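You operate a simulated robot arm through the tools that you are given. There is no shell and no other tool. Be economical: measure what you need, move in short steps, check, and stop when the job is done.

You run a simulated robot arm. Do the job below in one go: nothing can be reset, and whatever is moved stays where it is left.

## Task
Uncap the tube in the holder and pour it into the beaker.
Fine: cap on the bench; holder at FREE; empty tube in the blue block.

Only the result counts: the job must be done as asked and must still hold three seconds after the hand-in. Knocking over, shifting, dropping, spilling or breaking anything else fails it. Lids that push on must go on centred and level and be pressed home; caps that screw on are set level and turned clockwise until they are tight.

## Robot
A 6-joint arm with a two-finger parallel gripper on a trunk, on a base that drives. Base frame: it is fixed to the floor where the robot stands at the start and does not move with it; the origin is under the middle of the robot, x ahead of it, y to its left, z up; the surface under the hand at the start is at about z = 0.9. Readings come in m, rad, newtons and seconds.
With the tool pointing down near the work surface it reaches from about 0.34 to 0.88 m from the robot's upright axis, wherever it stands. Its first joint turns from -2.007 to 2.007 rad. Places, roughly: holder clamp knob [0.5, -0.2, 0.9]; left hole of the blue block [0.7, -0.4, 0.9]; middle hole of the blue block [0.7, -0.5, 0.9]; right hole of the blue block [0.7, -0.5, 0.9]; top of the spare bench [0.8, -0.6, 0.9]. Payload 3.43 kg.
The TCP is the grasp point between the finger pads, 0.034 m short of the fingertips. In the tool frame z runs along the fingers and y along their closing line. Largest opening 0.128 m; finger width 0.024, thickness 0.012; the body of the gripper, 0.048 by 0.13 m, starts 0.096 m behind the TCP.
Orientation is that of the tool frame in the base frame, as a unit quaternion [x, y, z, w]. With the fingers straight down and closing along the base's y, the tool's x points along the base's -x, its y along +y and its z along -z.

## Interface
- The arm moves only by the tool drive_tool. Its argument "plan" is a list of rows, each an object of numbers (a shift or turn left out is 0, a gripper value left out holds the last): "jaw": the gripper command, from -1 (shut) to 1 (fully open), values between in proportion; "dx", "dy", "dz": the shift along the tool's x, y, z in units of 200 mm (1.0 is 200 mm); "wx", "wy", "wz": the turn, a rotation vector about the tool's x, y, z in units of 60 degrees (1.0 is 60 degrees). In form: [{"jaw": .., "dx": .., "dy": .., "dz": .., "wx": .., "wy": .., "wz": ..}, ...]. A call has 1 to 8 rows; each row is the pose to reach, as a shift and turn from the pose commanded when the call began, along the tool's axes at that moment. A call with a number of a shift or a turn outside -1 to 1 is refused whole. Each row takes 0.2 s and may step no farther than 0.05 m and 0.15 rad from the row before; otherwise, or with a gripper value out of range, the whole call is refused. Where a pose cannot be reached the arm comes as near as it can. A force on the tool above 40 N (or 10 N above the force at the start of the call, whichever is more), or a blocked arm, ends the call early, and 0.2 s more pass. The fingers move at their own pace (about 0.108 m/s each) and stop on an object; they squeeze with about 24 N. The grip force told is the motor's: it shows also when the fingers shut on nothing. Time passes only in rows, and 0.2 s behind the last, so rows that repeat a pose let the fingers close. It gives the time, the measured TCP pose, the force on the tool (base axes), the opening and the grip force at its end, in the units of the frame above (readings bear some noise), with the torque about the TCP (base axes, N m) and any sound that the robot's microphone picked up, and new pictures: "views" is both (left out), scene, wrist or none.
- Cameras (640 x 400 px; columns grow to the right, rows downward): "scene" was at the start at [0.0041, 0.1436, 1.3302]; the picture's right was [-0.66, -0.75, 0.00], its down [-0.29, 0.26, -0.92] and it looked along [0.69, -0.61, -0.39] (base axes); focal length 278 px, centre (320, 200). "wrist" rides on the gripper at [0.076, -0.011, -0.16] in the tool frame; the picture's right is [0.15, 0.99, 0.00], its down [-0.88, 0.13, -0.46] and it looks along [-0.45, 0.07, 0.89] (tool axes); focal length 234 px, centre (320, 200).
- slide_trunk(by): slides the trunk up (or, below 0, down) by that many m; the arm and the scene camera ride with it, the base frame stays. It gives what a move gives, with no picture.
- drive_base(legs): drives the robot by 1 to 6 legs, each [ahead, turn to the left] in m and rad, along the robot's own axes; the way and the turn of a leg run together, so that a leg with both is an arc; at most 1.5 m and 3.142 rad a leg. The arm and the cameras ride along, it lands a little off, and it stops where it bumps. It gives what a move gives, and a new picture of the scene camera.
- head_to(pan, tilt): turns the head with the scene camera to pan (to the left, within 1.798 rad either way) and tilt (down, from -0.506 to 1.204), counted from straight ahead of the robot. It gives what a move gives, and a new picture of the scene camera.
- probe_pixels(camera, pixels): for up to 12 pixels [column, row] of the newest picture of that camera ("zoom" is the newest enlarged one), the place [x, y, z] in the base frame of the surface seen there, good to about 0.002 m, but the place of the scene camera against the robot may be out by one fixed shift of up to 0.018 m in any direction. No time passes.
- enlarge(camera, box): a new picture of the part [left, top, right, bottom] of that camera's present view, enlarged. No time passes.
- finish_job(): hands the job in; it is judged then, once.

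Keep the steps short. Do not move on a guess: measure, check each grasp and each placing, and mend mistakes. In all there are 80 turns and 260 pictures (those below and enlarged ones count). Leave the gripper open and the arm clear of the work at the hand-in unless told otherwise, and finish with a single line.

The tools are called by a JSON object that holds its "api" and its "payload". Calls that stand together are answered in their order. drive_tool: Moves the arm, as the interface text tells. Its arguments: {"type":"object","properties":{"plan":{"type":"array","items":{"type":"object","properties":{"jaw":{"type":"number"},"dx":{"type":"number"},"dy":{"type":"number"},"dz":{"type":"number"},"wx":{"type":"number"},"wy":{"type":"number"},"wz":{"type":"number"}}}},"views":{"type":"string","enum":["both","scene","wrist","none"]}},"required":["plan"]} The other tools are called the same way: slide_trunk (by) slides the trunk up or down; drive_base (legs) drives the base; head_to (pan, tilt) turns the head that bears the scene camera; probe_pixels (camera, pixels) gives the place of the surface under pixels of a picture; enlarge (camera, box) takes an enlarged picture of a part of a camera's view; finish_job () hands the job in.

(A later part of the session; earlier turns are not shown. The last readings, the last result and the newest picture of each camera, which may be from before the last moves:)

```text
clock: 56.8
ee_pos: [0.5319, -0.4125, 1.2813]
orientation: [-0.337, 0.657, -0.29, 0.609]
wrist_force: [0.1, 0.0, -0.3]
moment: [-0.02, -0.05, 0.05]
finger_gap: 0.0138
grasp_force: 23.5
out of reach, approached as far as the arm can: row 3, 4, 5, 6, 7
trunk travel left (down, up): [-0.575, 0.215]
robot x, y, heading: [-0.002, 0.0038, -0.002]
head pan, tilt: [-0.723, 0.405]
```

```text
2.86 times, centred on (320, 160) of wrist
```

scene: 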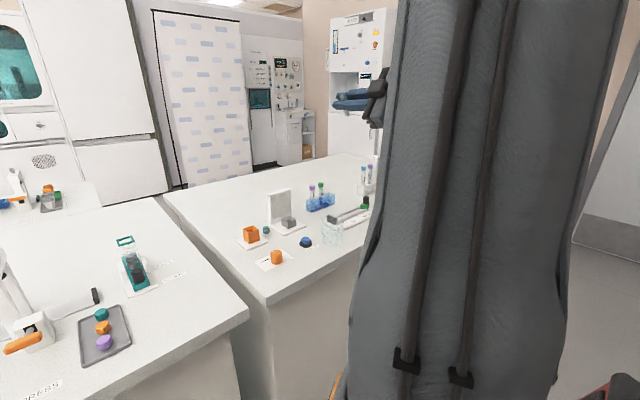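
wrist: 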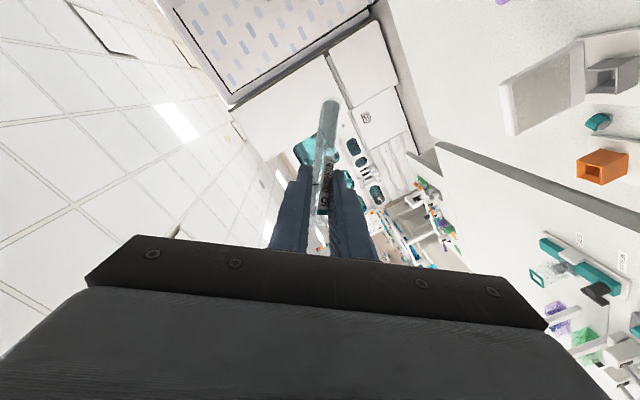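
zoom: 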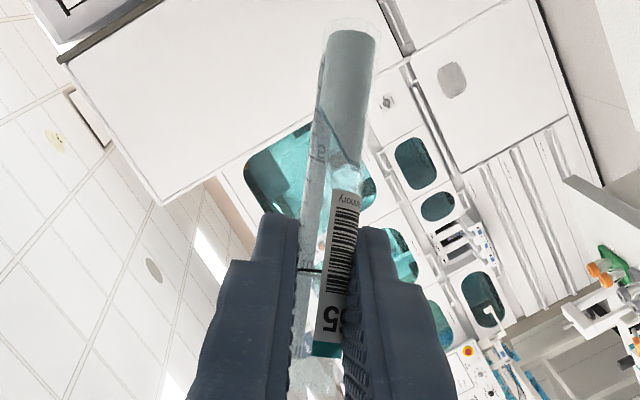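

The arm ran out of wrist range in this heading and rose, but the liquid is safe (tube still about 60° from tipping). I'll undo the roll, then turn the tool to point radially outward (about -36° heading), where the wrist should have full roll range.

{"api": "drive_tool", "payload": {"plan": [{"wz": 0.14, "jaw": -1}, {"wz": 0.28}, {"wz": 0.42}, {"wz": 0.56}, {"wz": 0.7}, {"wz": 0.84}, {"wz": 0.98}, {"wz": 0.98}], "views": "none"}}

{"api": "drive_tool", "payload": {"plan": [{"wx": 0.12, "jaw": -1}, {"wx": 0.24}, {"wx": 0.36}, {"wx": 0.48}, {"wx": 0.6}, {"wx": 0.6}], "views": "none"}}

{"api": "drive_tool", "payload": {"plan": [{"wz": -0.14, "jaw": -1}, {"wz": -0.28}, {"wz": -0.42}, {"wz": -0.56}], "views": "both"}}

```text
clock: 58.6
ee_pos: [0.5279, -0.4215, 1.2828]
orientation: [0.03, 0.738, 0.047, 0.673]
wrist_force: [-0.4, 0.0, 0.6]
moment: [-0.05, -0.01, -0.02]
finger_gap: 0.0139
grasp_force: 24.3
trunk travel left (down, up): [-0.575, 0.215]
robot x, y, heading: [0.0004, -0.0007, -0.001]
head pan, tilt: [-0.723, 0.405]
```

```text
clock: 60.0
ee_pos: [0.5287, -0.4214, 1.2819]
orientation: [0.235, 0.716, -0.183, 0.631]
wrist_force: [-0.2, 0.3, -0.2]
moment: [-0.01, -0.01, 0.01]
finger_gap: 0.0139
grasp_force: 24.2
trunk travel left (down, up): [-0.575, 0.215]
robot x, y, heading: [0.0002, 0.0002, -0.002]
head pan, tilt: [-0.723, 0.405]
```

```text
clock: 61.0
ee_pos: [0.5169, -0.4298, 1.297]
orientation: [0.014, 0.758, -0.35, 0.55]
wrist_force: [-0.1, -1.0, -0.8]
moment: [-0.01, 0.0, 0.01]
finger_gap: 0.0141
grasp_force: 23.8
out of reach, approached as far as the arm can: row 3, 4
trunk travel left (down, up): [-0.575, 0.215]
robot x, y, heading: [0.0009, -0.004, -0.008]
head pan, tilt: [-0.723, 0.405]
```

scene: 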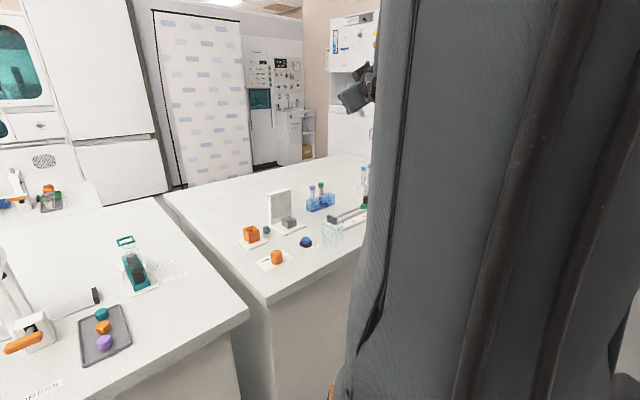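
wrist: 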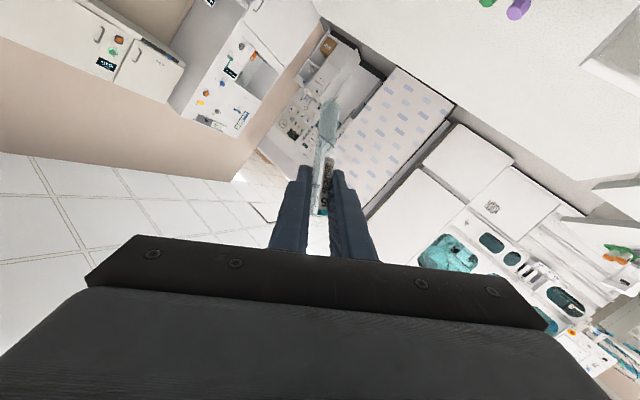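

Negative roll is blocked here too. I'll test rolling the other way, high in free space.

{"api": "drive_tool", "payload": {"plan": [{"wz": 0.14, "jaw": -1}, {"wz": 0.28}, {"wz": 0.42}, {"wz": 0.56}, {"wz": 0.7}, {"wz": 0.84}, {"wz": 0.98}], "views": "none"}}

{"api": "drive_tool", "payload": {"plan": [{"wz": 0.14, "jaw": -1}, {"wz": 0.28}, {"wz": 0.42}, {"wz": 0.56}], "views": "both"}}

```text
clock: 62.6
ee_pos: [0.5171, -0.4313, 1.2978]
orientation: [0.387, 0.647, -0.04, 0.656]
wrist_force: [-0.2, -0.4, 0.0]
moment: [-0.01, -0.01, 0.05]
finger_gap: 0.0142
grasp_force: 24.5
trunk travel left (down, up): [-0.575, 0.215]
robot x, y, heading: [0.0023, -0.0015, -0.003]
head pan, tilt: [-0.723, 0.405]
```

```text
clock: 63.6
ee_pos: [0.5175, -0.4313, 1.2975]
orientation: [0.557, 0.507, 0.151, 0.64]
wrist_force: [0.5, 0.2, 0.9]
moment: [0.03, -0.02, -0.02]
finger_gap: 0.0141
grasp_force: 24.4
trunk travel left (down, up): [-0.575, 0.215]
robot x, y, heading: [0.0036, -0.0005, -0.002]
head pan, tilt: [-0.723, 0.405]
```

scene: 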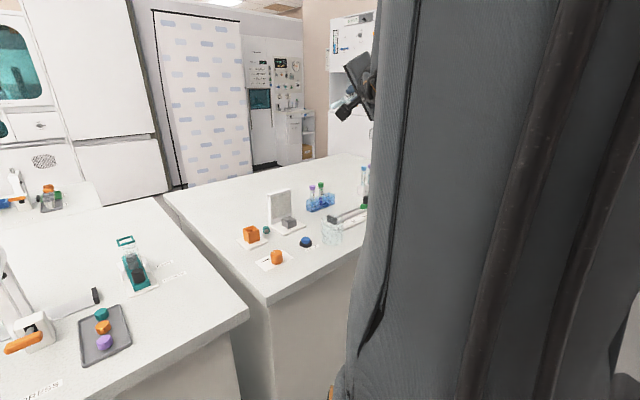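
wrist: 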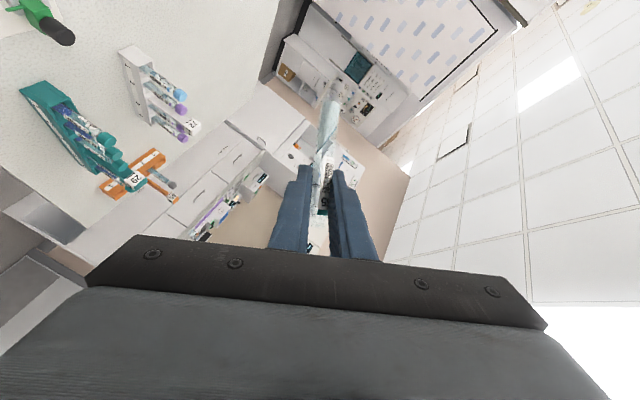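

Positive roll works and the TCP holds. The tube is now about 61° from upright with the liquid still safe. I'll shift so the mouth is above the beaker centre (TCP about (0.532, -0.347)) while high, and then lower with the trunk.

{"api": "drive_tool", "payload": {"plan": [{"dx": 0.12, "dy": 0.056, "dz": -0.059, "jaw": -1}, {"dx": 0.24, "dy": 0.112, "dz": -0.118}, {"dx": 0.35, "dy": 0.167, "dz": -0.176}, {"dx": 0.35, "dy": 0.167, "dz": -0.176}], "views": "both"}}

{"api": "enlarge", "payload": {"camera": "scene", "box": [290, 190, 370, 260]}}

```text
clock: 64.6
ee_pos: [0.5288, -0.3514, 1.2989]
orientation: [0.555, 0.511, 0.154, 0.638]
wrist_force: [0.2, -0.5, 0.4]
moment: [0.0, -0.02, -0.03]
finger_gap: 0.0139
grasp_force: 24.1
out of reach, approached as far as the arm can: row 3, 4
trunk travel left (down, up): [-0.575, 0.215]
robot x, y, heading: [-0.0011, 0.0013, -0.0]
head pan, tilt: [-0.723, 0.405]
```

scene: 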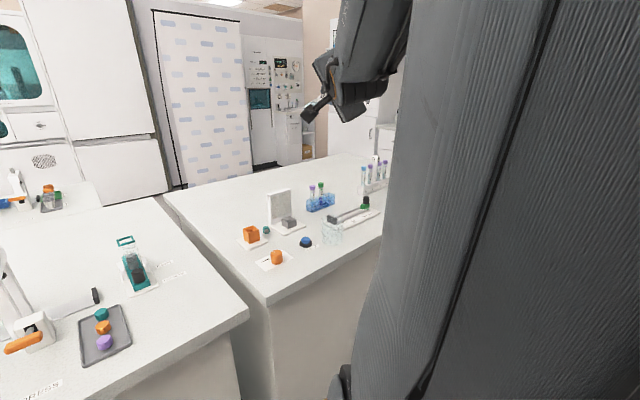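
wrist: 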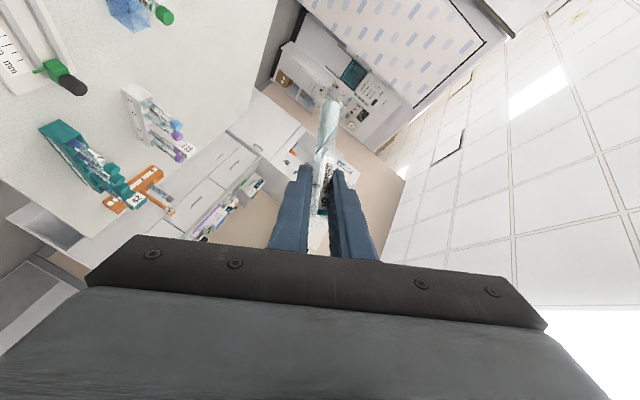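

```text
5.71 times, centred on (330, 225) of scene
```

zoom: 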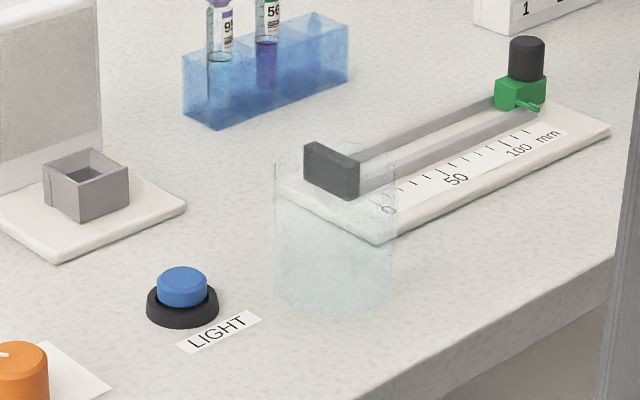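

The arm is at its inner reach limit here. I'll back the base up by 0.10 m so the arm can work more extended (the tube is high and clear of everything).

{"api": "drive_base", "payload": {"legs": [[-0.1, 0.0]]}}

```text
clock: 65.8
ee_pos: [0.4259, -0.3519, 1.3005]
orientation: [0.556, 0.51, 0.153, 0.638]
wrist_force: [-0.6, 0.3, 0.7]
moment: [0.0, -0.02, -0.01]
finger_gap: 0.0139
grasp_force: 23.4
trunk travel left (down, up): [-0.575, 0.215]
robot x, y, heading: [-0.1032, 0.0047, -0.001]
head pan, tilt: [-0.723, 0.405]
```

scene: 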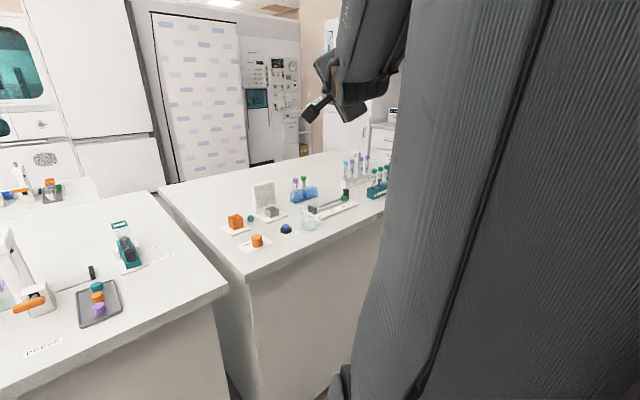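

{"api": "drive_tool", "payload": {"plan": [{"dx": 0.085, "dy": 0.07, "dz": 0.145, "jaw": -1}, {"dx": 0.17, "dy": 0.14, "dz": 0.29}, {"dx": 0.255, "dy": 0.209, "dz": 0.434}, {"dx": 0.255, "dy": 0.209, "dz": 0.434}], "views": "wrist"}}

{"api": "enlarge", "payload": {"camera": "wrist", "box": [260, 80, 380, 230]}}

```text
clock: 66.8
ee_pos: [0.5152, -0.3802, 1.3102]
orientation: [0.55, 0.522, 0.166, 0.63]
wrist_force: [0.2, -0.7, -0.4]
moment: [0.0, -0.04, -0.02]
finger_gap: 0.0139
grasp_force: 23.6
out of reach, approached as far as the arm can: row 1, 2, 3, 4
trunk travel left (down, up): [-0.575, 0.215]
robot x, y, heading: [-0.1005, 0.0031, -0.004]
head pan, tilt: [-0.723, 0.405]
```

wrist: 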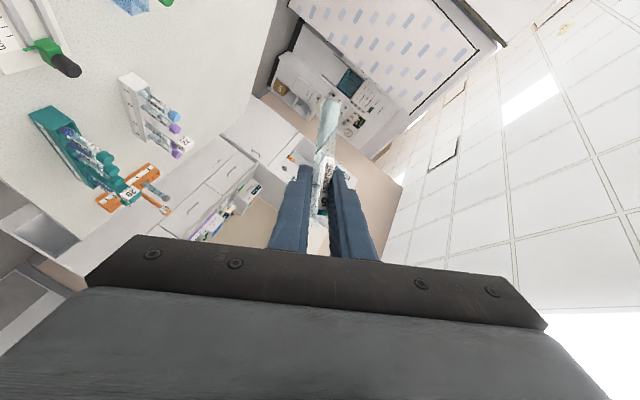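

```text
2.67 times, centred on (320, 155) of wrist
```

zoom: 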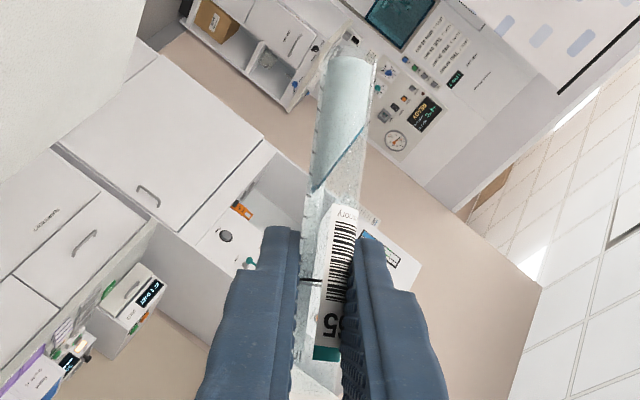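

It still refuses, and each time it eases upward, so it looks like a wrist-pitch limit that relaxes when the arm sits higher relative to the trunk. I'll raise the TCP by 0.11 m while centring, and lower with the trunk afterwards.

{"api": "drive_tool", "payload": {"plan": [{"dx": -0.03, "dy": 0.19, "dz": -0.027, "jaw": -1}, {"dx": -0.06, "dy": 0.38, "dz": -0.055}, {"dx": -0.096, "dy": 0.567, "dz": -0.082}, {"dx": -0.096, "dy": 0.567, "dz": -0.082}], "views": "none"}}

```text
clock: 67.8
ee_pos: [0.5241, -0.3635, 1.4177]
orientation: [0.556, 0.52, 0.159, 0.628]
wrist_force: [0.7, 0.4, -0.9]
moment: [-0.02, 0.03, -0.01]
finger_gap: 0.0141
grasp_force: 24.0
out of reach, approached as far as the arm can: row 1, 2, 3
trunk travel left (down, up): [-0.575, 0.215]
robot x, y, heading: [-0.1034, -0.0009, -0.001]
head pan, tilt: [-0.723, 0.405]
```

{"api": "drive_tool", "payload": {"plan": [{"dx": -0.072, "dy": 0.13, "dz": -0.024, "jaw": -1}, {"dx": -0.143, "dy": 0.259, "dz": -0.048}, {"dx": -0.1, "dy": 0.285, "dz": -0.046}, {"dx": -0.06, "dy": 0.306, "dz": -0.044}, {"dx": -0.06, "dy": 0.306, "dz": -0.044}], "views": "none"}}

```text
clock: 69.0
ee_pos: [0.5432, -0.3315, 1.4806]
orientation: [0.555, 0.51, 0.152, 0.639]
wrist_force: [-0.5, -0.1, -0.5]
moment: [-0.02, 0.03, 0.0]
finger_gap: 0.0141
grasp_force: 24.0
trunk travel left (down, up): [-0.575, 0.215]
robot x, y, heading: [-0.1005, 0.0016, 0.002]
head pan, tilt: [-0.723, 0.405]
```

All reachable now. I'll fine-centre, then lower the trunk in two stages, looking in between.

{"api": "drive_tool", "payload": {"plan": [{"dx": -0.08, "dy": -0.043, "dz": 0.013, "jaw": -1}, {"dx": -0.08, "dy": -0.043, "dz": 0.013, "wz": 0.1}, {"dx": -0.08, "dy": -0.043, "dz": 0.013, "wz": 0.1}], "views": "none"}}

{"api": "slide_trunk", "payload": {"by": -0.22}}

{"api": "head_to", "payload": {"pan": -0.6, "tilt": 0.35}}

```text
clock: 69.8
ee_pos: [0.5357, -0.3487, 1.4803]
orientation: [0.583, 0.48, 0.186, 0.629]
wrist_force: [-0.2, -0.5, -0.7]
moment: [-0.01, 0.01, 0.0]
finger_gap: 0.0139
grasp_force: 24.1
trunk travel left (down, up): [-0.575, 0.215]
robot x, y, heading: [-0.1002, 0.0012, -0.008]
head pan, tilt: [-0.723, 0.405]
```

```text
clock: 72.1
ee_pos: [0.5458, -0.3483, 1.2594]
orientation: [0.583, 0.477, 0.182, 0.632]
wrist_force: [0.0, -0.6, 0.4]
moment: [0.01, 0.01, -0.03]
finger_gap: 0.0142
grasp_force: 24.2
trunk travel left (down, up): [-0.355, 0.435]
robot x, y, heading: [-0.1012, -0.0017, -0.003]
head pan, tilt: [-0.723, 0.405]
```

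```text
clock: 72.8
ee_pos: [0.5467, -0.347, 1.2599]
orientation: [0.584, 0.477, 0.182, 0.631]
wrist_force: [0.3, 0.1, 0.5]
moment: [-0.01, -0.02, 0.01]
finger_gap: 0.0139
grasp_force: 24.2
trunk travel left (down, up): [-0.355, 0.435]
robot x, y, heading: [-0.0962, -0.0007, -0.004]
head pan, tilt: [-0.6, 0.351]
```

scene: 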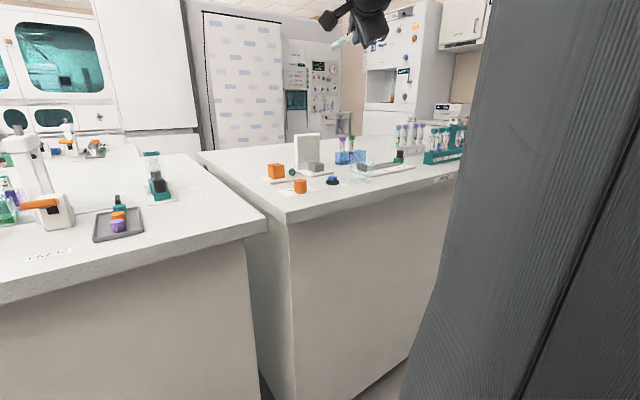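

The TCP is at (0.546, -0.348, 1.260), steady. I'll lower a further 0.19 m and look.

{"api": "slide_trunk", "payload": {"by": -0.19}}

{"api": "head_to", "payload": {"pan": -0.6, "tilt": 0.25}}

{"api": "enlarge", "payload": {"camera": "scene", "box": [280, 90, 440, 210]}}

```text
clock: 74.9
ee_pos: [0.586, -0.348, 1.0694]
orientation: [0.584, 0.474, 0.18, 0.634]
wrist_force: [-0.3, -0.3, 0.2]
moment: [0.01, -0.01, 0.02]
finger_gap: 0.014
grasp_force: 24.1
trunk travel left (down, up): [-0.165, 0.625]
robot x, y, heading: [-0.0996, 0.0016, -0.001]
head pan, tilt: [-0.6, 0.351]
```

```text
clock: 75.5
ee_pos: [0.5857, -0.3471, 1.069]
orientation: [0.584, 0.474, 0.178, 0.635]
wrist_force: [0.7, -0.6, 0.3]
moment: [-0.04, 0.03, 0.01]
finger_gap: 0.014
grasp_force: 23.7
trunk travel left (down, up): [-0.165, 0.625]
robot x, y, heading: [-0.1038, -0.0015, -0.0]
head pan, tilt: [-0.6, 0.25]
```

scene: 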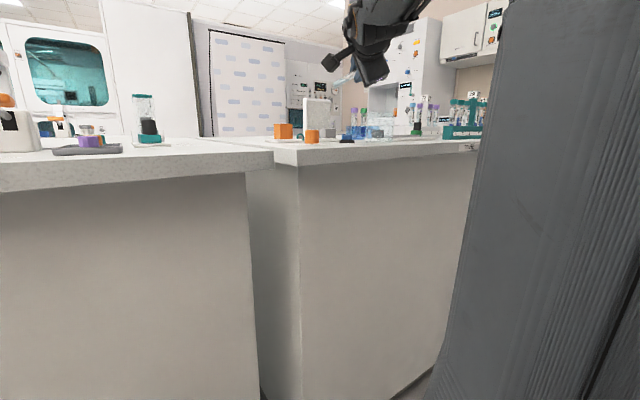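

```text
3.33 times, centred on (360, 150) of scene
```

zoom: 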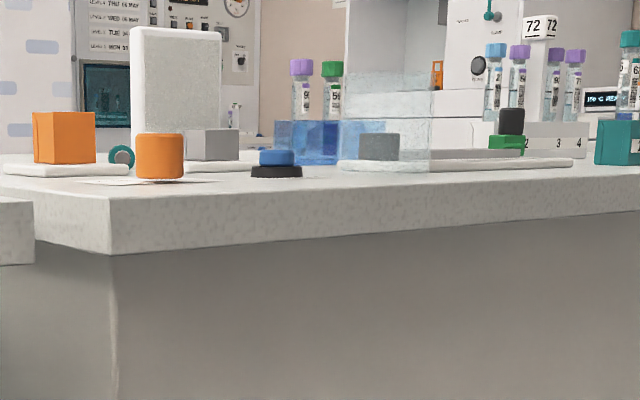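

The trunk slide carries the TCP forward a bit (x now 0.586). Instead of bending the wrist I'll back the base 0.055 m, then lower 0.035 m.

{"api": "drive_base", "payload": {"legs": [[-0.055, 0.0]]}}

{"api": "slide_trunk", "payload": {"by": -0.035}}

{"api": "drive_tool", "payload": {"plan": [{"jaw": -1}], "views": "both"}}

{"api": "enlarge", "payload": {"camera": "scene", "box": [290, 60, 430, 180]}}

```text
clock: 76.5
ee_pos: [0.5275, -0.3482, 1.0695]
orientation: [0.584, 0.475, 0.18, 0.634]
wrist_force: [0.4, 0.1, -0.4]
moment: [0.0, 0.0, 0.0]
finger_gap: 0.0139
grasp_force: 23.6
trunk travel left (down, up): [-0.165, 0.625]
robot x, y, heading: [-0.1576, 0.0036, -0.001]
head pan, tilt: [-0.6, 0.25]
```

scene: 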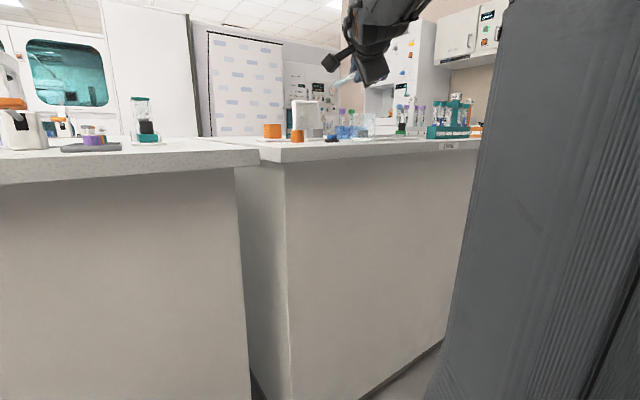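

```text
clock: 77.3
ee_pos: [0.5283, -0.3458, 1.0349]
orientation: [0.586, 0.471, 0.177, 0.635]
wrist_force: [0.7, -0.3, -0.6]
moment: [0.0, 0.0, -0.02]
finger_gap: 0.0141
grasp_force: 24.5
trunk travel left (down, up): [-0.13, 0.66]
robot x, y, heading: [-0.1573, 0.0015, -0.003]
head pan, tilt: [-0.6, 0.25]
```

```text
clock: 77.7
ee_pos: [0.5284, -0.3458, 1.0345]
orientation: [0.585, 0.472, 0.177, 0.635]
wrist_force: [0.2, 0.4, -0.6]
moment: [0.01, 0.0, -0.04]
finger_gap: 0.014
grasp_force: 24.4
trunk travel left (down, up): [-0.13, 0.66]
robot x, y, heading: [-0.1574, -0.0005, -0.002]
head pan, tilt: [-0.6, 0.25]
```

scene: 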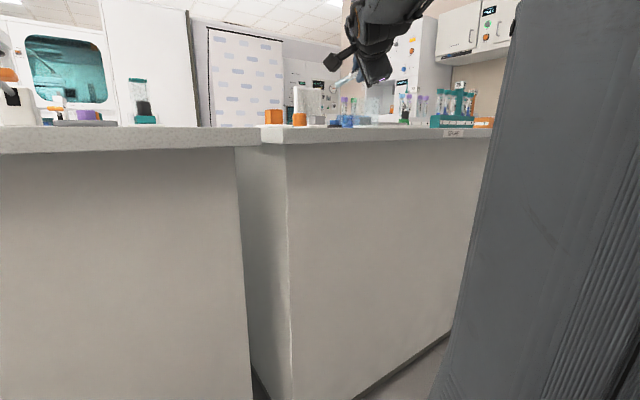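
wrist: 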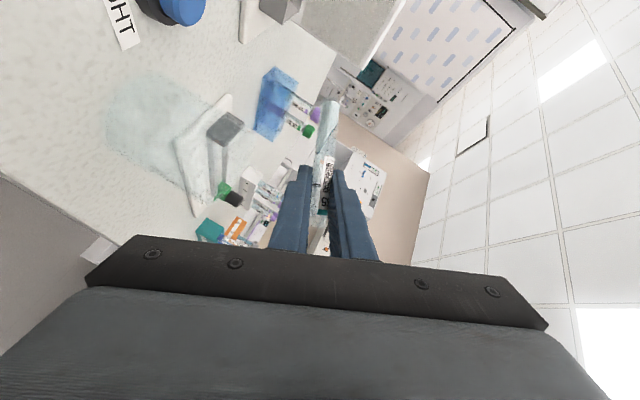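

```text
3.33 times, centred on (360, 120) of scene
```

zoom: 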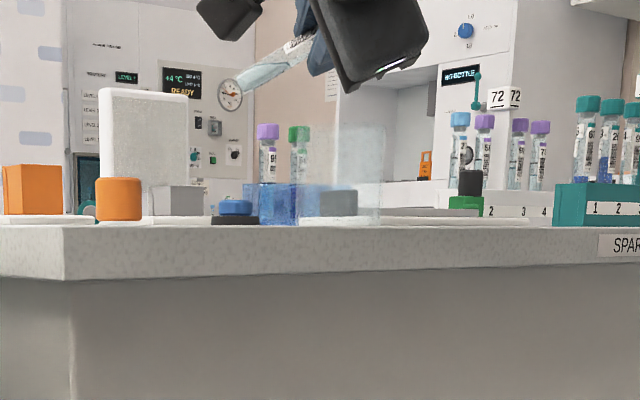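

The side view shows the beaker at zoom columns 298–382 with the gripper above. I'll check the beaker's place with the wrist camera from here.

{"api": "enlarge", "payload": {"camera": "wrist", "box": [70, 40, 270, 220]}}

{"api": "probe_pixels", "payload": {"camera": "wrist", "pixels": [[112, 95], [107, 120], [120, 150], [150, 170], [180, 180], [160, 110], [140, 75], [190, 75], [205, 100], [226, 128], [120, 80], [180, 165]]}}

```text
2.22 times, centred on (170, 130) of wrist
```

zoom: 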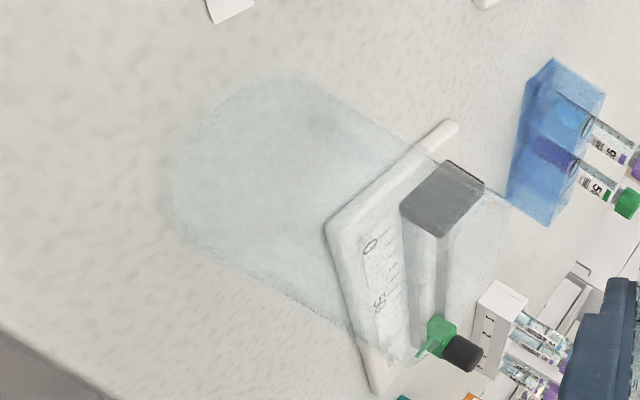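

```text
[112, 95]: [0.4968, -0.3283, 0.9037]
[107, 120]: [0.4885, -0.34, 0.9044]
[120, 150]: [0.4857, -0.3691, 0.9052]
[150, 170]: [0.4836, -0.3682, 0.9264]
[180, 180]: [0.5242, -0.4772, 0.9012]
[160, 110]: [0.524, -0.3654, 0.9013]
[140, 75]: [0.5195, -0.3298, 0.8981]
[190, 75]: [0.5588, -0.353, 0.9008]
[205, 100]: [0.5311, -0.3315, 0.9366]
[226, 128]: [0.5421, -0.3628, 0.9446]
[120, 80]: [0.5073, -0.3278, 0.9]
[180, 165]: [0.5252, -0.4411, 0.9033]
```

The circle fit puts the beaker centre at (0.512, -0.3555), radius 31 mm. The mouth is about 11 mm short in x. I'll shift +12 mm in x, then drop the trunk 12 mm.

{"api": "drive_tool", "payload": {"plan": [{"dx": 0.016, "dy": 0.01, "dz": 0.025, "jaw": -1}, {"dx": 0.031, "dy": 0.02, "dz": 0.05}, {"dx": 0.031, "dy": 0.02, "dz": 0.05}], "views": "none"}}

{"api": "slide_trunk", "payload": {"by": -0.012}}

{"api": "drive_tool", "payload": {"plan": [{"jaw": -1}], "views": "both"}}

{"api": "enlarge", "payload": {"camera": "scene", "box": [310, 60, 410, 150]}}

```text
clock: 78.5
ee_pos: [0.5418, -0.3483, 1.0331]
orientation: [0.585, 0.472, 0.177, 0.635]
wrist_force: [0.7, -0.1, 0.3]
moment: [-0.04, -0.02, 0.0]
finger_gap: 0.0139
grasp_force: 23.8
trunk travel left (down, up): [-0.13, 0.66]
robot x, y, heading: [-0.1568, 0.0028, -0.003]
head pan, tilt: [-0.6, 0.25]
```

```text
clock: 79.1
ee_pos: [0.5418, -0.3472, 1.022]
orientation: [0.586, 0.472, 0.176, 0.635]
wrist_force: [-0.1, 0.8, -0.7]
moment: [-0.03, 0.01, -0.01]
finger_gap: 0.0141
grasp_force: 23.8
trunk travel left (down, up): [-0.118, 0.672]
robot x, y, heading: [-0.1568, 0.0028, -0.004]
head pan, tilt: [-0.6, 0.25]
```

```text
clock: 79.5
ee_pos: [0.5405, -0.3467, 1.0207]
orientation: [0.586, 0.472, 0.176, 0.635]
wrist_force: [0.2, 0.9, -0.6]
moment: [0.0, 0.02, 0.0]
finger_gap: 0.0141
grasp_force: 24.4
trunk travel left (down, up): [-0.118, 0.672]
robot x, y, heading: [-0.1603, -0.0024, -0.003]
head pan, tilt: [-0.6, 0.25]
```

scene: 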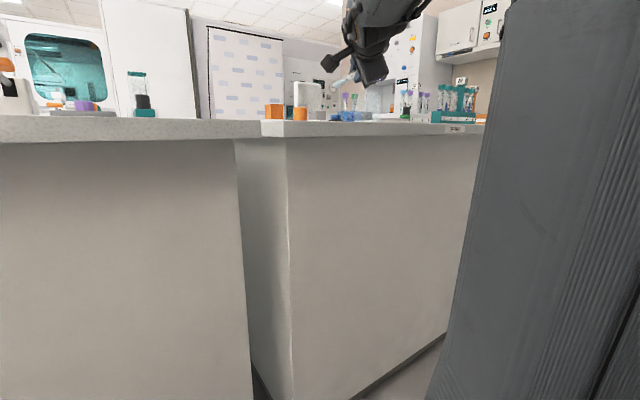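
wrist: 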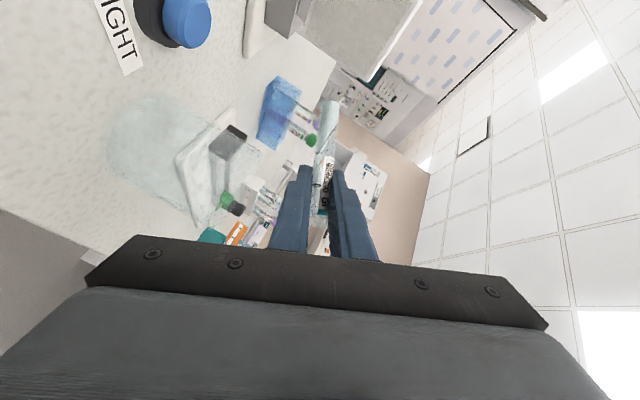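

```text
4.44 times, centred on (360, 105) of scene
```

zoom: 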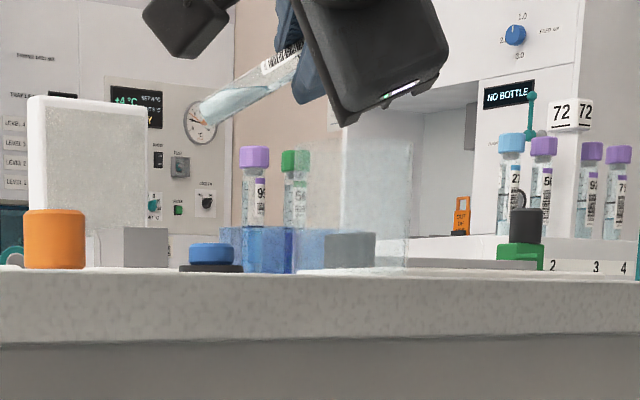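

Rechecking the geometry with the side view, the predicted columns for the mouth (357), beaker centre (357) and tube bottom (about 205) all match the picture, so the mouth is over the beaker centre. I'll begin pouring: roll +30°.

{"api": "drive_tool", "payload": {"plan": [{"wz": 0.1, "jaw": -1}, {"wz": 0.2}, {"wz": 0.3}, {"wz": 0.38}, {"wz": 0.44}, {"wz": 0.5}, {"wz": 0.5}], "views": "both"}}

{"api": "enlarge", "payload": {"camera": "scene", "box": [310, 60, 410, 150]}}

{"api": "enlarge", "payload": {"camera": "wrist", "box": [260, 80, 380, 230]}}

```text
clock: 81.1
ee_pos: [0.5404, -0.3466, 1.0227]
orientation: [0.688, 0.304, 0.336, 0.567]
wrist_force: [-1.0, 0.3, -0.1]
moment: [-0.01, 0.01, -0.02]
finger_gap: 0.014
grasp_force: 24.2
trunk travel left (down, up): [-0.118, 0.672]
robot x, y, heading: [-0.1582, -0.0027, 0.001]
head pan, tilt: [-0.6, 0.25]
```

scene: 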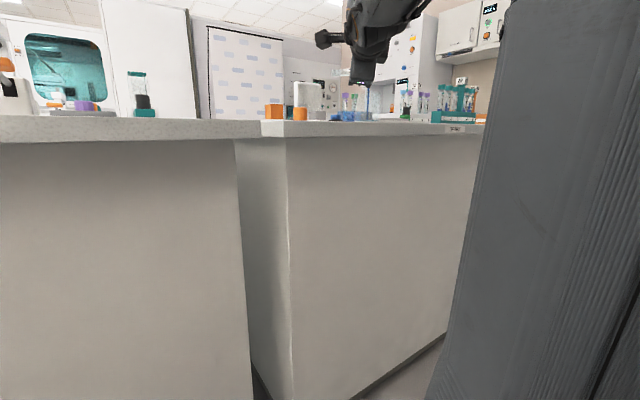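
wrist: 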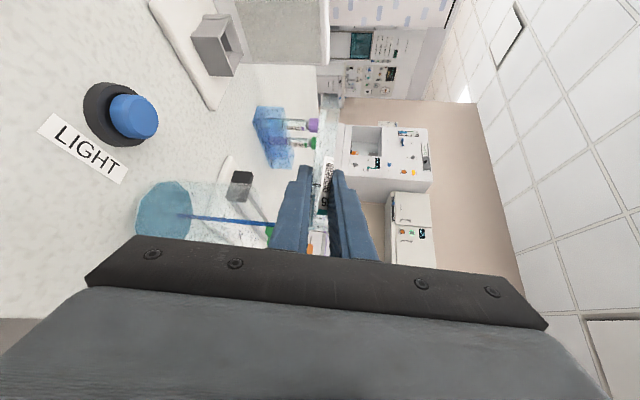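

```text
4.44 times, centred on (360, 105) of scene
```

zoom: 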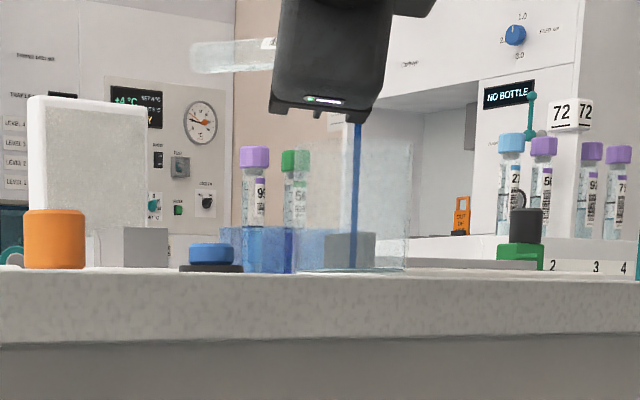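

```text
2.67 times, centred on (320, 155) of wrist
```

zoom: 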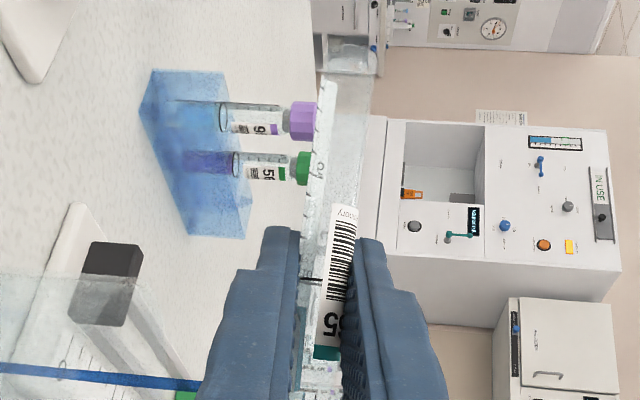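

The stream falls into the middle of the beaker and liquid is collecting. I'll tip further to drain completely, and hold.

{"api": "drive_tool", "payload": {"plan": [{"wz": 0.1, "jaw": -1}, {"wz": 0.2}, {"wz": 0.3}, {"wz": 0.4}, {"wz": 0.4}, {"wz": 0.4}, {"wz": 0.4}, {"wz": 0.4}], "views": "both"}}

{"api": "enlarge", "payload": {"camera": "scene", "box": [310, 60, 410, 150]}}

{"api": "enlarge", "payload": {"camera": "wrist", "box": [130, 80, 380, 240]}}

```text
clock: 82.9
ee_pos: [0.5408, -0.3453, 1.0221]
orientation: [0.735, 0.155, 0.446, 0.486]
wrist_force: [0.3, 0.7, 0.5]
moment: [0.01, 0.04, 0.03]
finger_gap: 0.0142
grasp_force: 24.0
trunk travel left (down, up): [-0.118, 0.672]
robot x, y, heading: [-0.162, 0.0001, 0.0]
head pan, tilt: [-0.6, 0.25]
```

scene: 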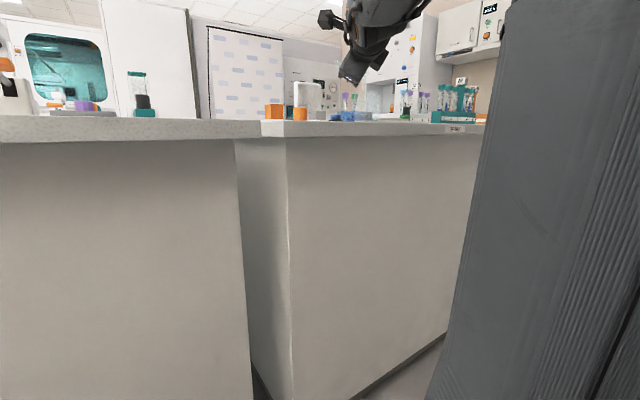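
wrist: 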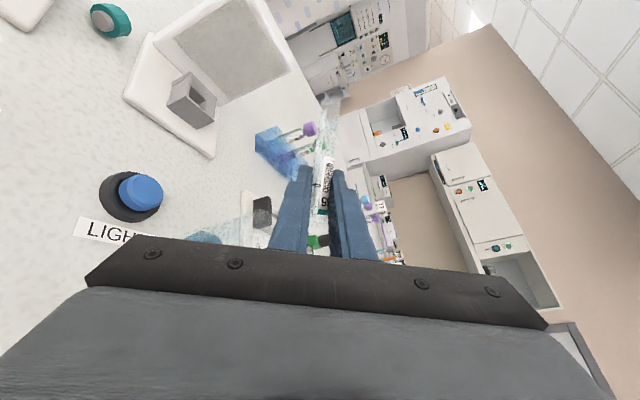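

```text
4.44 times, centred on (360, 105) of scene
```

zoom: 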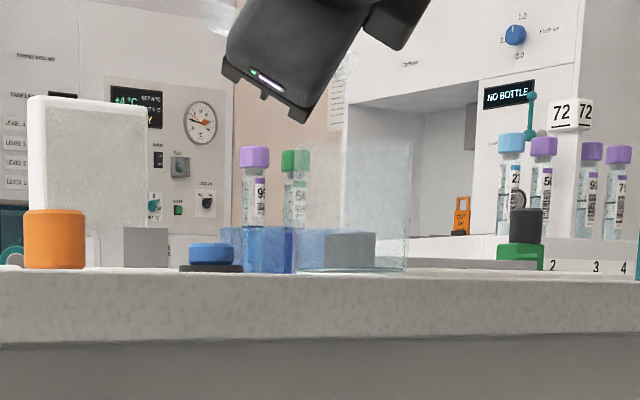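

```text
2.50 times, centred on (255, 160) of wrist
```

zoom: 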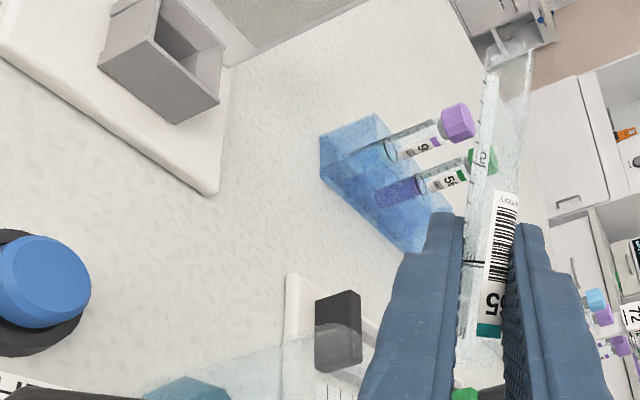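

The stream has stopped and the tube looks empty. I'll tip a little further for a second to be sure, and check.

{"api": "drive_tool", "payload": {"plan": [{"wz": 0.1, "jaw": -1}, {"wz": 0.2}, {"wz": 0.2}, {"wz": 0.2}, {"wz": 0.2}, {"wz": 0.2}, {"wz": 0.1}, {"wz": 0.0}], "views": "wrist"}}

{"api": "enlarge", "payload": {"camera": "wrist", "box": [280, 80, 370, 230]}}

{"api": "slide_trunk", "payload": {"by": 0.2}}

```text
clock: 84.7
ee_pos: [0.5402, -0.347, 1.021]
orientation: [0.736, 0.156, 0.446, 0.485]
wrist_force: [1.1, 0.2, 0.5]
moment: [-0.03, 0.03, 0.0]
finger_gap: 0.014
grasp_force: 24.0
trunk travel left (down, up): [-0.118, 0.672]
robot x, y, heading: [-0.156, -0.0, -0.003]
head pan, tilt: [-0.6, 0.25]
```

wrist: 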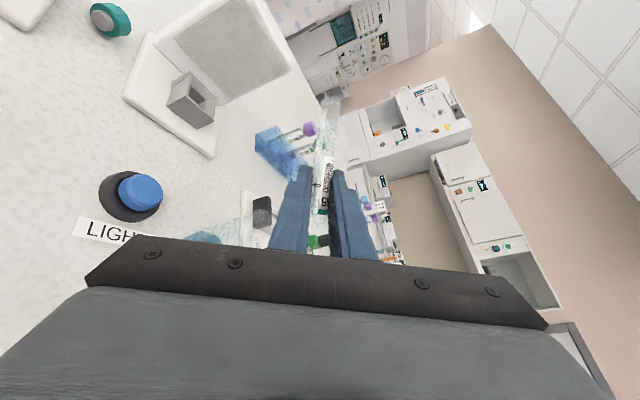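

```text
2.67 times, centred on (325, 155) of wrist
```

zoom: 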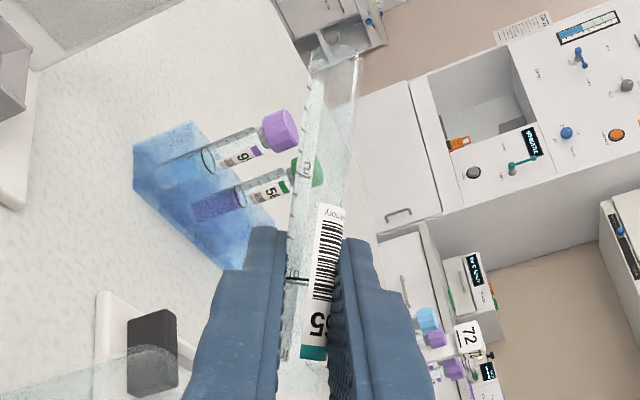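

```text
clock: 86.8
ee_pos: [0.5414, -0.3459, 1.2211]
orientation: [0.736, 0.154, 0.446, 0.486]
wrist_force: [0.6, -1.0, 0.6]
moment: [-0.01, -0.03, -0.01]
finger_gap: 0.0141
grasp_force: 23.7
trunk travel left (down, up): [-0.318, 0.472]
robot x, y, heading: [-0.1572, 0.0004, -0.006]
head pan, tilt: [-0.6, 0.25]
```

The tube is empty, and I've raised to 1.22. I'll roll back about 120° and pitch down 24° so the tube is vertical again.

{"api": "drive_tool", "payload": {"plan": [{"wz": -0.14, "jaw": -1}, {"wz": -0.28}, {"wz": -0.42}, {"wz": -0.56}, {"wz": -0.7}, {"wz": -0.84}, {"wz": -0.98}, {"wz": -1.0}], "views": "none"}}

{"api": "drive_tool", "payload": {"plan": [{"wz": -0.14, "jaw": -1}, {"wz": -0.28}, {"wz": -0.42}, {"wz": -0.56}, {"wz": -0.7}, {"wz": -0.84}, {"wz": -0.98}, {"wz": -1.0}], "views": "none"}}

{"api": "drive_tool", "payload": {"plan": [{"wy": 0.13, "jaw": -1}, {"wy": 0.26}, {"wy": 0.39}, {"wy": 0.4}], "views": "none"}}

{"api": "head_to", "payload": {"pan": -0.6, "tilt": 0.4}}

```text
clock: 88.7
ee_pos: [0.5407, -0.3455, 1.2213]
orientation: [0.559, 0.502, 0.142, 0.644]
wrist_force: [0.4, -0.7, 0.2]
moment: [-0.01, 0.02, 0.0]
finger_gap: 0.0142
grasp_force: 24.0
trunk travel left (down, up): [-0.318, 0.472]
robot x, y, heading: [-0.1584, -0.0018, -0.006]
head pan, tilt: [-0.6, 0.25]
```

```text
clock: 90.5
ee_pos: [0.5421, -0.3456, 1.2226]
orientation: [0.233, 0.715, -0.198, 0.629]
wrist_force: [0.0, -0.2, 0.5]
moment: [0.01, 0.0, 0.02]
finger_gap: 0.0139
grasp_force: 24.4
trunk travel left (down, up): [-0.318, 0.472]
robot x, y, heading: [-0.1599, 0.0028, -0.001]
head pan, tilt: [-0.6, 0.25]
```

```text
clock: 91.5
ee_pos: [0.5511, -0.3206, 1.2133]
orientation: [0.278, 0.825, -0.161, 0.466]
wrist_force: [-0.7, 0.3, -0.3]
moment: [-0.01, 0.0, 0.02]
finger_gap: 0.0138
grasp_force: 24.1
out of reach, approached as far as the arm can: row 2, 3, 4
trunk travel left (down, up): [-0.318, 0.472]
robot x, y, heading: [-0.1626, 0.0006, -0.002]
head pan, tilt: [-0.6, 0.25]
```

```text
clock: 92.2
ee_pos: [0.5514, -0.3202, 1.2141]
orientation: [0.277, 0.824, -0.162, 0.467]
wrist_force: [0.4, -0.9, -0.4]
moment: [-0.03, 0.0, 0.0]
finger_gap: 0.0141
grasp_force: 23.8
trunk travel left (down, up): [-0.318, 0.472]
robot x, y, heading: [-0.1588, -0.0011, -0.003]
head pan, tilt: [-0.6, 0.4]
```

scene: 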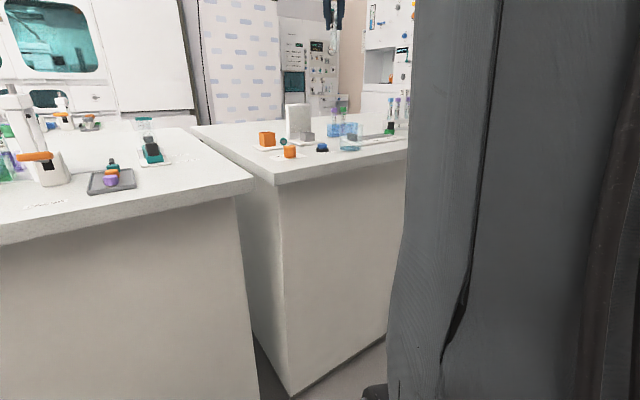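

The tube is vertical again (axis computed as (0.00, 0.01, 1.0)). I'll drive the base forward 0.10 m and then turn the tool heading to 0 so the fingers fit beside the neighbouring tube.

{"api": "drive_base", "payload": {"legs": [[0.1, 0.0]]}}

{"api": "drive_tool", "payload": {"plan": [{"wx": -0.109, "wz": -0.065, "jaw": -1}, {"wx": -0.218, "wz": -0.129}, {"wx": -0.327, "wz": -0.194}, {"wx": -0.435, "wz": -0.258}, {"wx": -0.544, "wz": -0.323}, {"wx": -0.544, "wz": -0.323}], "views": "both"}}

```text
clock: 93.3
ee_pos: [0.6483, -0.3203, 1.2141]
orientation: [0.277, 0.824, -0.161, 0.467]
wrist_force: [0.8, 0.8, 0.5]
moment: [0.0, 0.0, -0.03]
finger_gap: 0.0142
grasp_force: 23.4
trunk travel left (down, up): [-0.318, 0.472]
robot x, y, heading: [-0.0617, -0.0004, -0.001]
head pan, tilt: [-0.6, 0.4]
```

scene: 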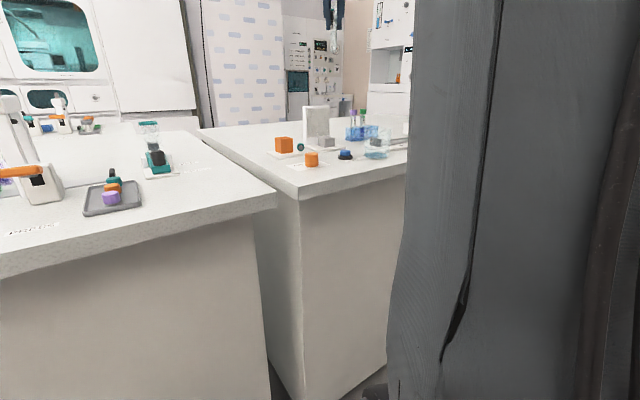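

```text
clock: 94.7
ee_pos: [0.6492, -0.3202, 1.2143]
orientation: [0.277, 0.824, -0.161, 0.467]
wrist_force: [0.2, 0.0, 0.1]
moment: [-0.02, 0.04, -0.01]
finger_gap: 0.014
grasp_force: 23.6
out of reach, approached as far as the arm can: row 1, 2, 3, 4, 5, 6
trunk travel left (down, up): [-0.318, 0.472]
robot x, y, heading: [-0.0634, 0.0018, -0.001]
head pan, tilt: [-0.6, 0.4]
```

scene: 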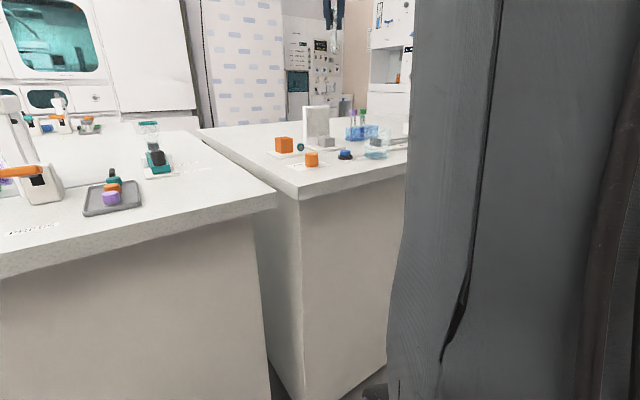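
wrist: 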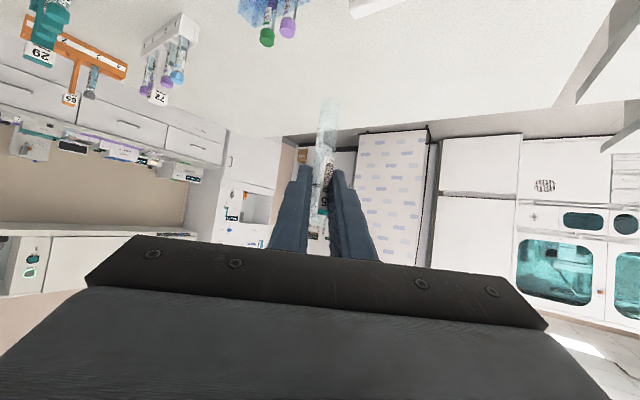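

The arm is stuck at an awkward joint limit because it sits high relative to the trunk. I'll raise the trunk by 0.25 m and lower the arm by the same, back to the posture that worked before.

{"api": "slide_trunk", "payload": {"by": 0.25}}

{"api": "drive_tool", "payload": {"plan": [{"dx": 0.172, "dz": 0.102, "jaw": -1}, {"dx": 0.344, "dz": 0.204}, {"dx": 0.515, "dz": 0.307}, {"dx": 0.687, "dz": 0.409}, {"dx": 0.859, "dz": 0.511}, {"dx": 0.859, "dz": 0.511}], "views": "none"}}

```text
clock: 97.3
ee_pos: [0.6481, -0.3201, 1.4643]
orientation: [0.277, 0.824, -0.162, 0.466]
wrist_force: [0.1, -0.3, -1.1]
moment: [0.02, -0.04, 0.01]
finger_gap: 0.0138
grasp_force: 23.9
trunk travel left (down, up): [-0.568, 0.222]
robot x, y, heading: [-0.0637, 0.001, -0.006]
head pan, tilt: [-0.6, 0.4]
```

```text
clock: 98.7
ee_pos: [0.6495, -0.3223, 1.2613]
orientation: [0.276, 0.824, -0.16, 0.468]
wrist_force: [0.1, 0.1, 0.4]
moment: [0.02, -0.02, 0.02]
finger_gap: 0.0141
grasp_force: 23.8
trunk travel left (down, up): [-0.568, 0.222]
robot x, y, heading: [-0.0623, 0.0023, 0.001]
head pan, tilt: [-0.6, 0.4]
```

{"api": "drive_tool", "payload": {"plan": [{"wx": -0.109, "wz": -0.065, "jaw": -1}, {"wx": -0.218, "wz": -0.129}, {"wx": -0.327, "wz": -0.194}, {"wx": -0.435, "wz": -0.258}, {"wx": -0.544, "wz": -0.323}, {"wx": -0.544, "wz": -0.323}], "views": "wrist"}}

```text
clock: 100.1
ee_pos: [0.6482, -0.3235, 1.2613]
orientation: [0.221, 0.841, -0.129, 0.476]
wrist_force: [-0.6, -0.2, -0.4]
moment: [0.01, -0.01, -0.01]
finger_gap: 0.014
grasp_force: 24.0
out of reach, approached as far as the arm can: row 2, 3, 4, 5, 6
trunk travel left (down, up): [-0.568, 0.222]
robot x, y, heading: [-0.062, 0.0003, -0.006]
head pan, tilt: [-0.6, 0.4]
```

wrist: 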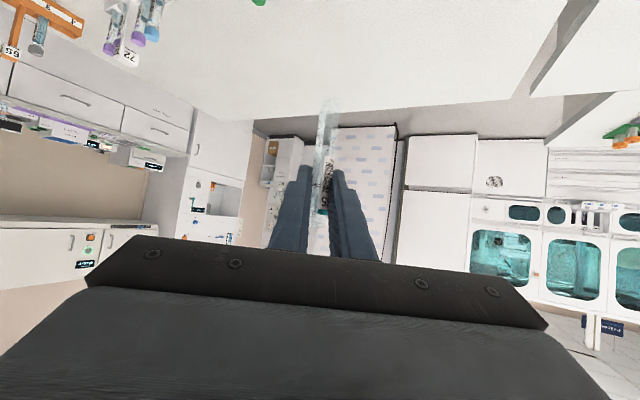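

Partially turned, then blocked. I'll lower the arm another 0.12 m into the earlier working posture and try the turn again.

{"api": "drive_tool", "payload": {"plan": [{"dx": 0.17, "dz": 0.102, "jaw": -1}, {"dx": 0.34, "dz": 0.204}, {"dx": 0.515, "dz": 0.307}, {"dx": 0.515, "dz": 0.307}], "views": "none"}}

{"api": "drive_tool", "payload": {"plan": [{"wx": -0.109, "wz": -0.065, "jaw": -1}, {"wx": -0.218, "wz": -0.129}, {"wx": -0.327, "wz": -0.194}, {"wx": -0.429, "wz": -0.256}], "views": "none"}}

```text
clock: 101.1
ee_pos: [0.6457, -0.3202, 1.1434]
orientation: [0.222, 0.841, -0.129, 0.476]
wrist_force: [0.3, -0.7, -0.1]
moment: [0.02, 0.01, 0.05]
finger_gap: 0.0139
grasp_force: 24.3
trunk travel left (down, up): [-0.568, 0.222]
robot x, y, heading: [-0.0599, 0.0019, -0.001]
head pan, tilt: [-0.6, 0.4]
```

```text
clock: 102.1
ee_pos: [0.6463, -0.3217, 1.1444]
orientation: [-0.005, 0.871, 0.001, 0.492]
wrist_force: [0.8, -0.2, -0.4]
moment: [0.0, 0.03, -0.06]
finger_gap: 0.0142
grasp_force: 24.0
trunk travel left (down, up): [-0.568, 0.222]
robot x, y, heading: [-0.0595, 0.0023, -0.003]
head pan, tilt: [-0.6, 0.4]
```

I'm back in the grasp orientation with heading 0 and the tube vertical. I'll move to y about -0.51 behind the block to measure the right-hand hole.

{"api": "drive_tool", "payload": {"plan": [{"dx": 0.04, "dy": -0.2, "dz": -0.03, "jaw": -1}, {"dx": 0.08, "dy": -0.4, "dz": -0.06}, {"dx": 0.12, "dy": -0.6, "dz": -0.09}, {"dx": 0.16, "dy": -0.78, "dz": -0.12}, {"dx": 0.204, "dy": -0.95, "dz": -0.146}, {"dx": 0.204, "dy": -0.95, "dz": -0.146}], "views": "both"}}

{"api": "enlarge", "payload": {"camera": "wrist", "box": [260, 0, 400, 160]}}

```text
clock: 103.5
ee_pos: [0.6001, -0.5117, 1.1269]
orientation: [-0.004, 0.871, -0.001, 0.492]
wrist_force: [0.6, 0.5, -0.2]
moment: [-0.02, 0.01, -0.03]
finger_gap: 0.0141
grasp_force: 23.9
trunk travel left (down, up): [-0.568, 0.222]
robot x, y, heading: [-0.0571, -0.0001, -0.002]
head pan, tilt: [-0.6, 0.4]
```

scene: 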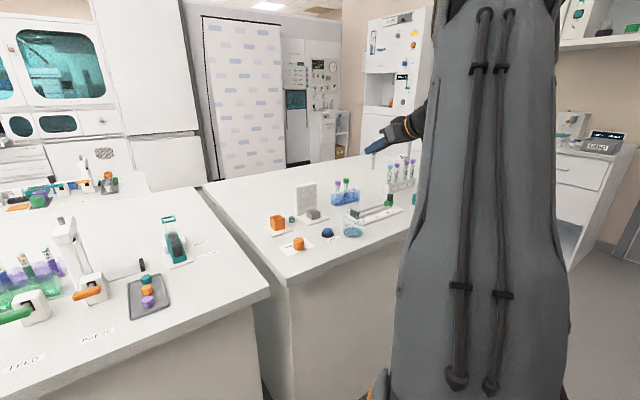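
wrist: 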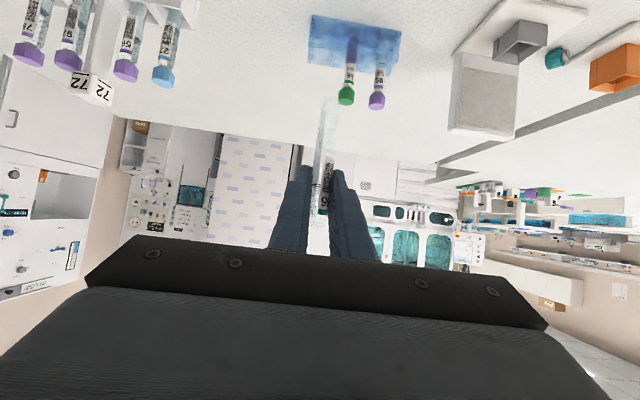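

```text
2.50 times, centred on (330, 80) of wrist
```

zoom: 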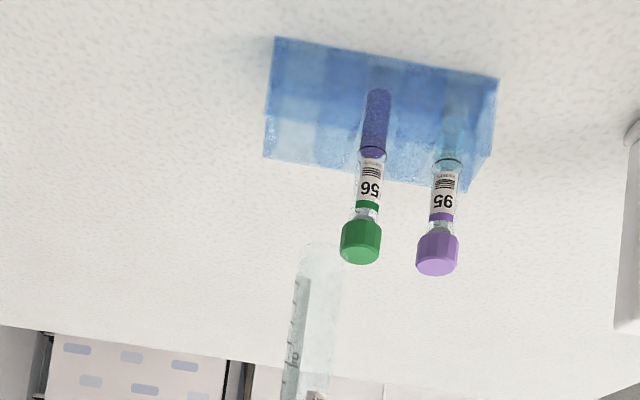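

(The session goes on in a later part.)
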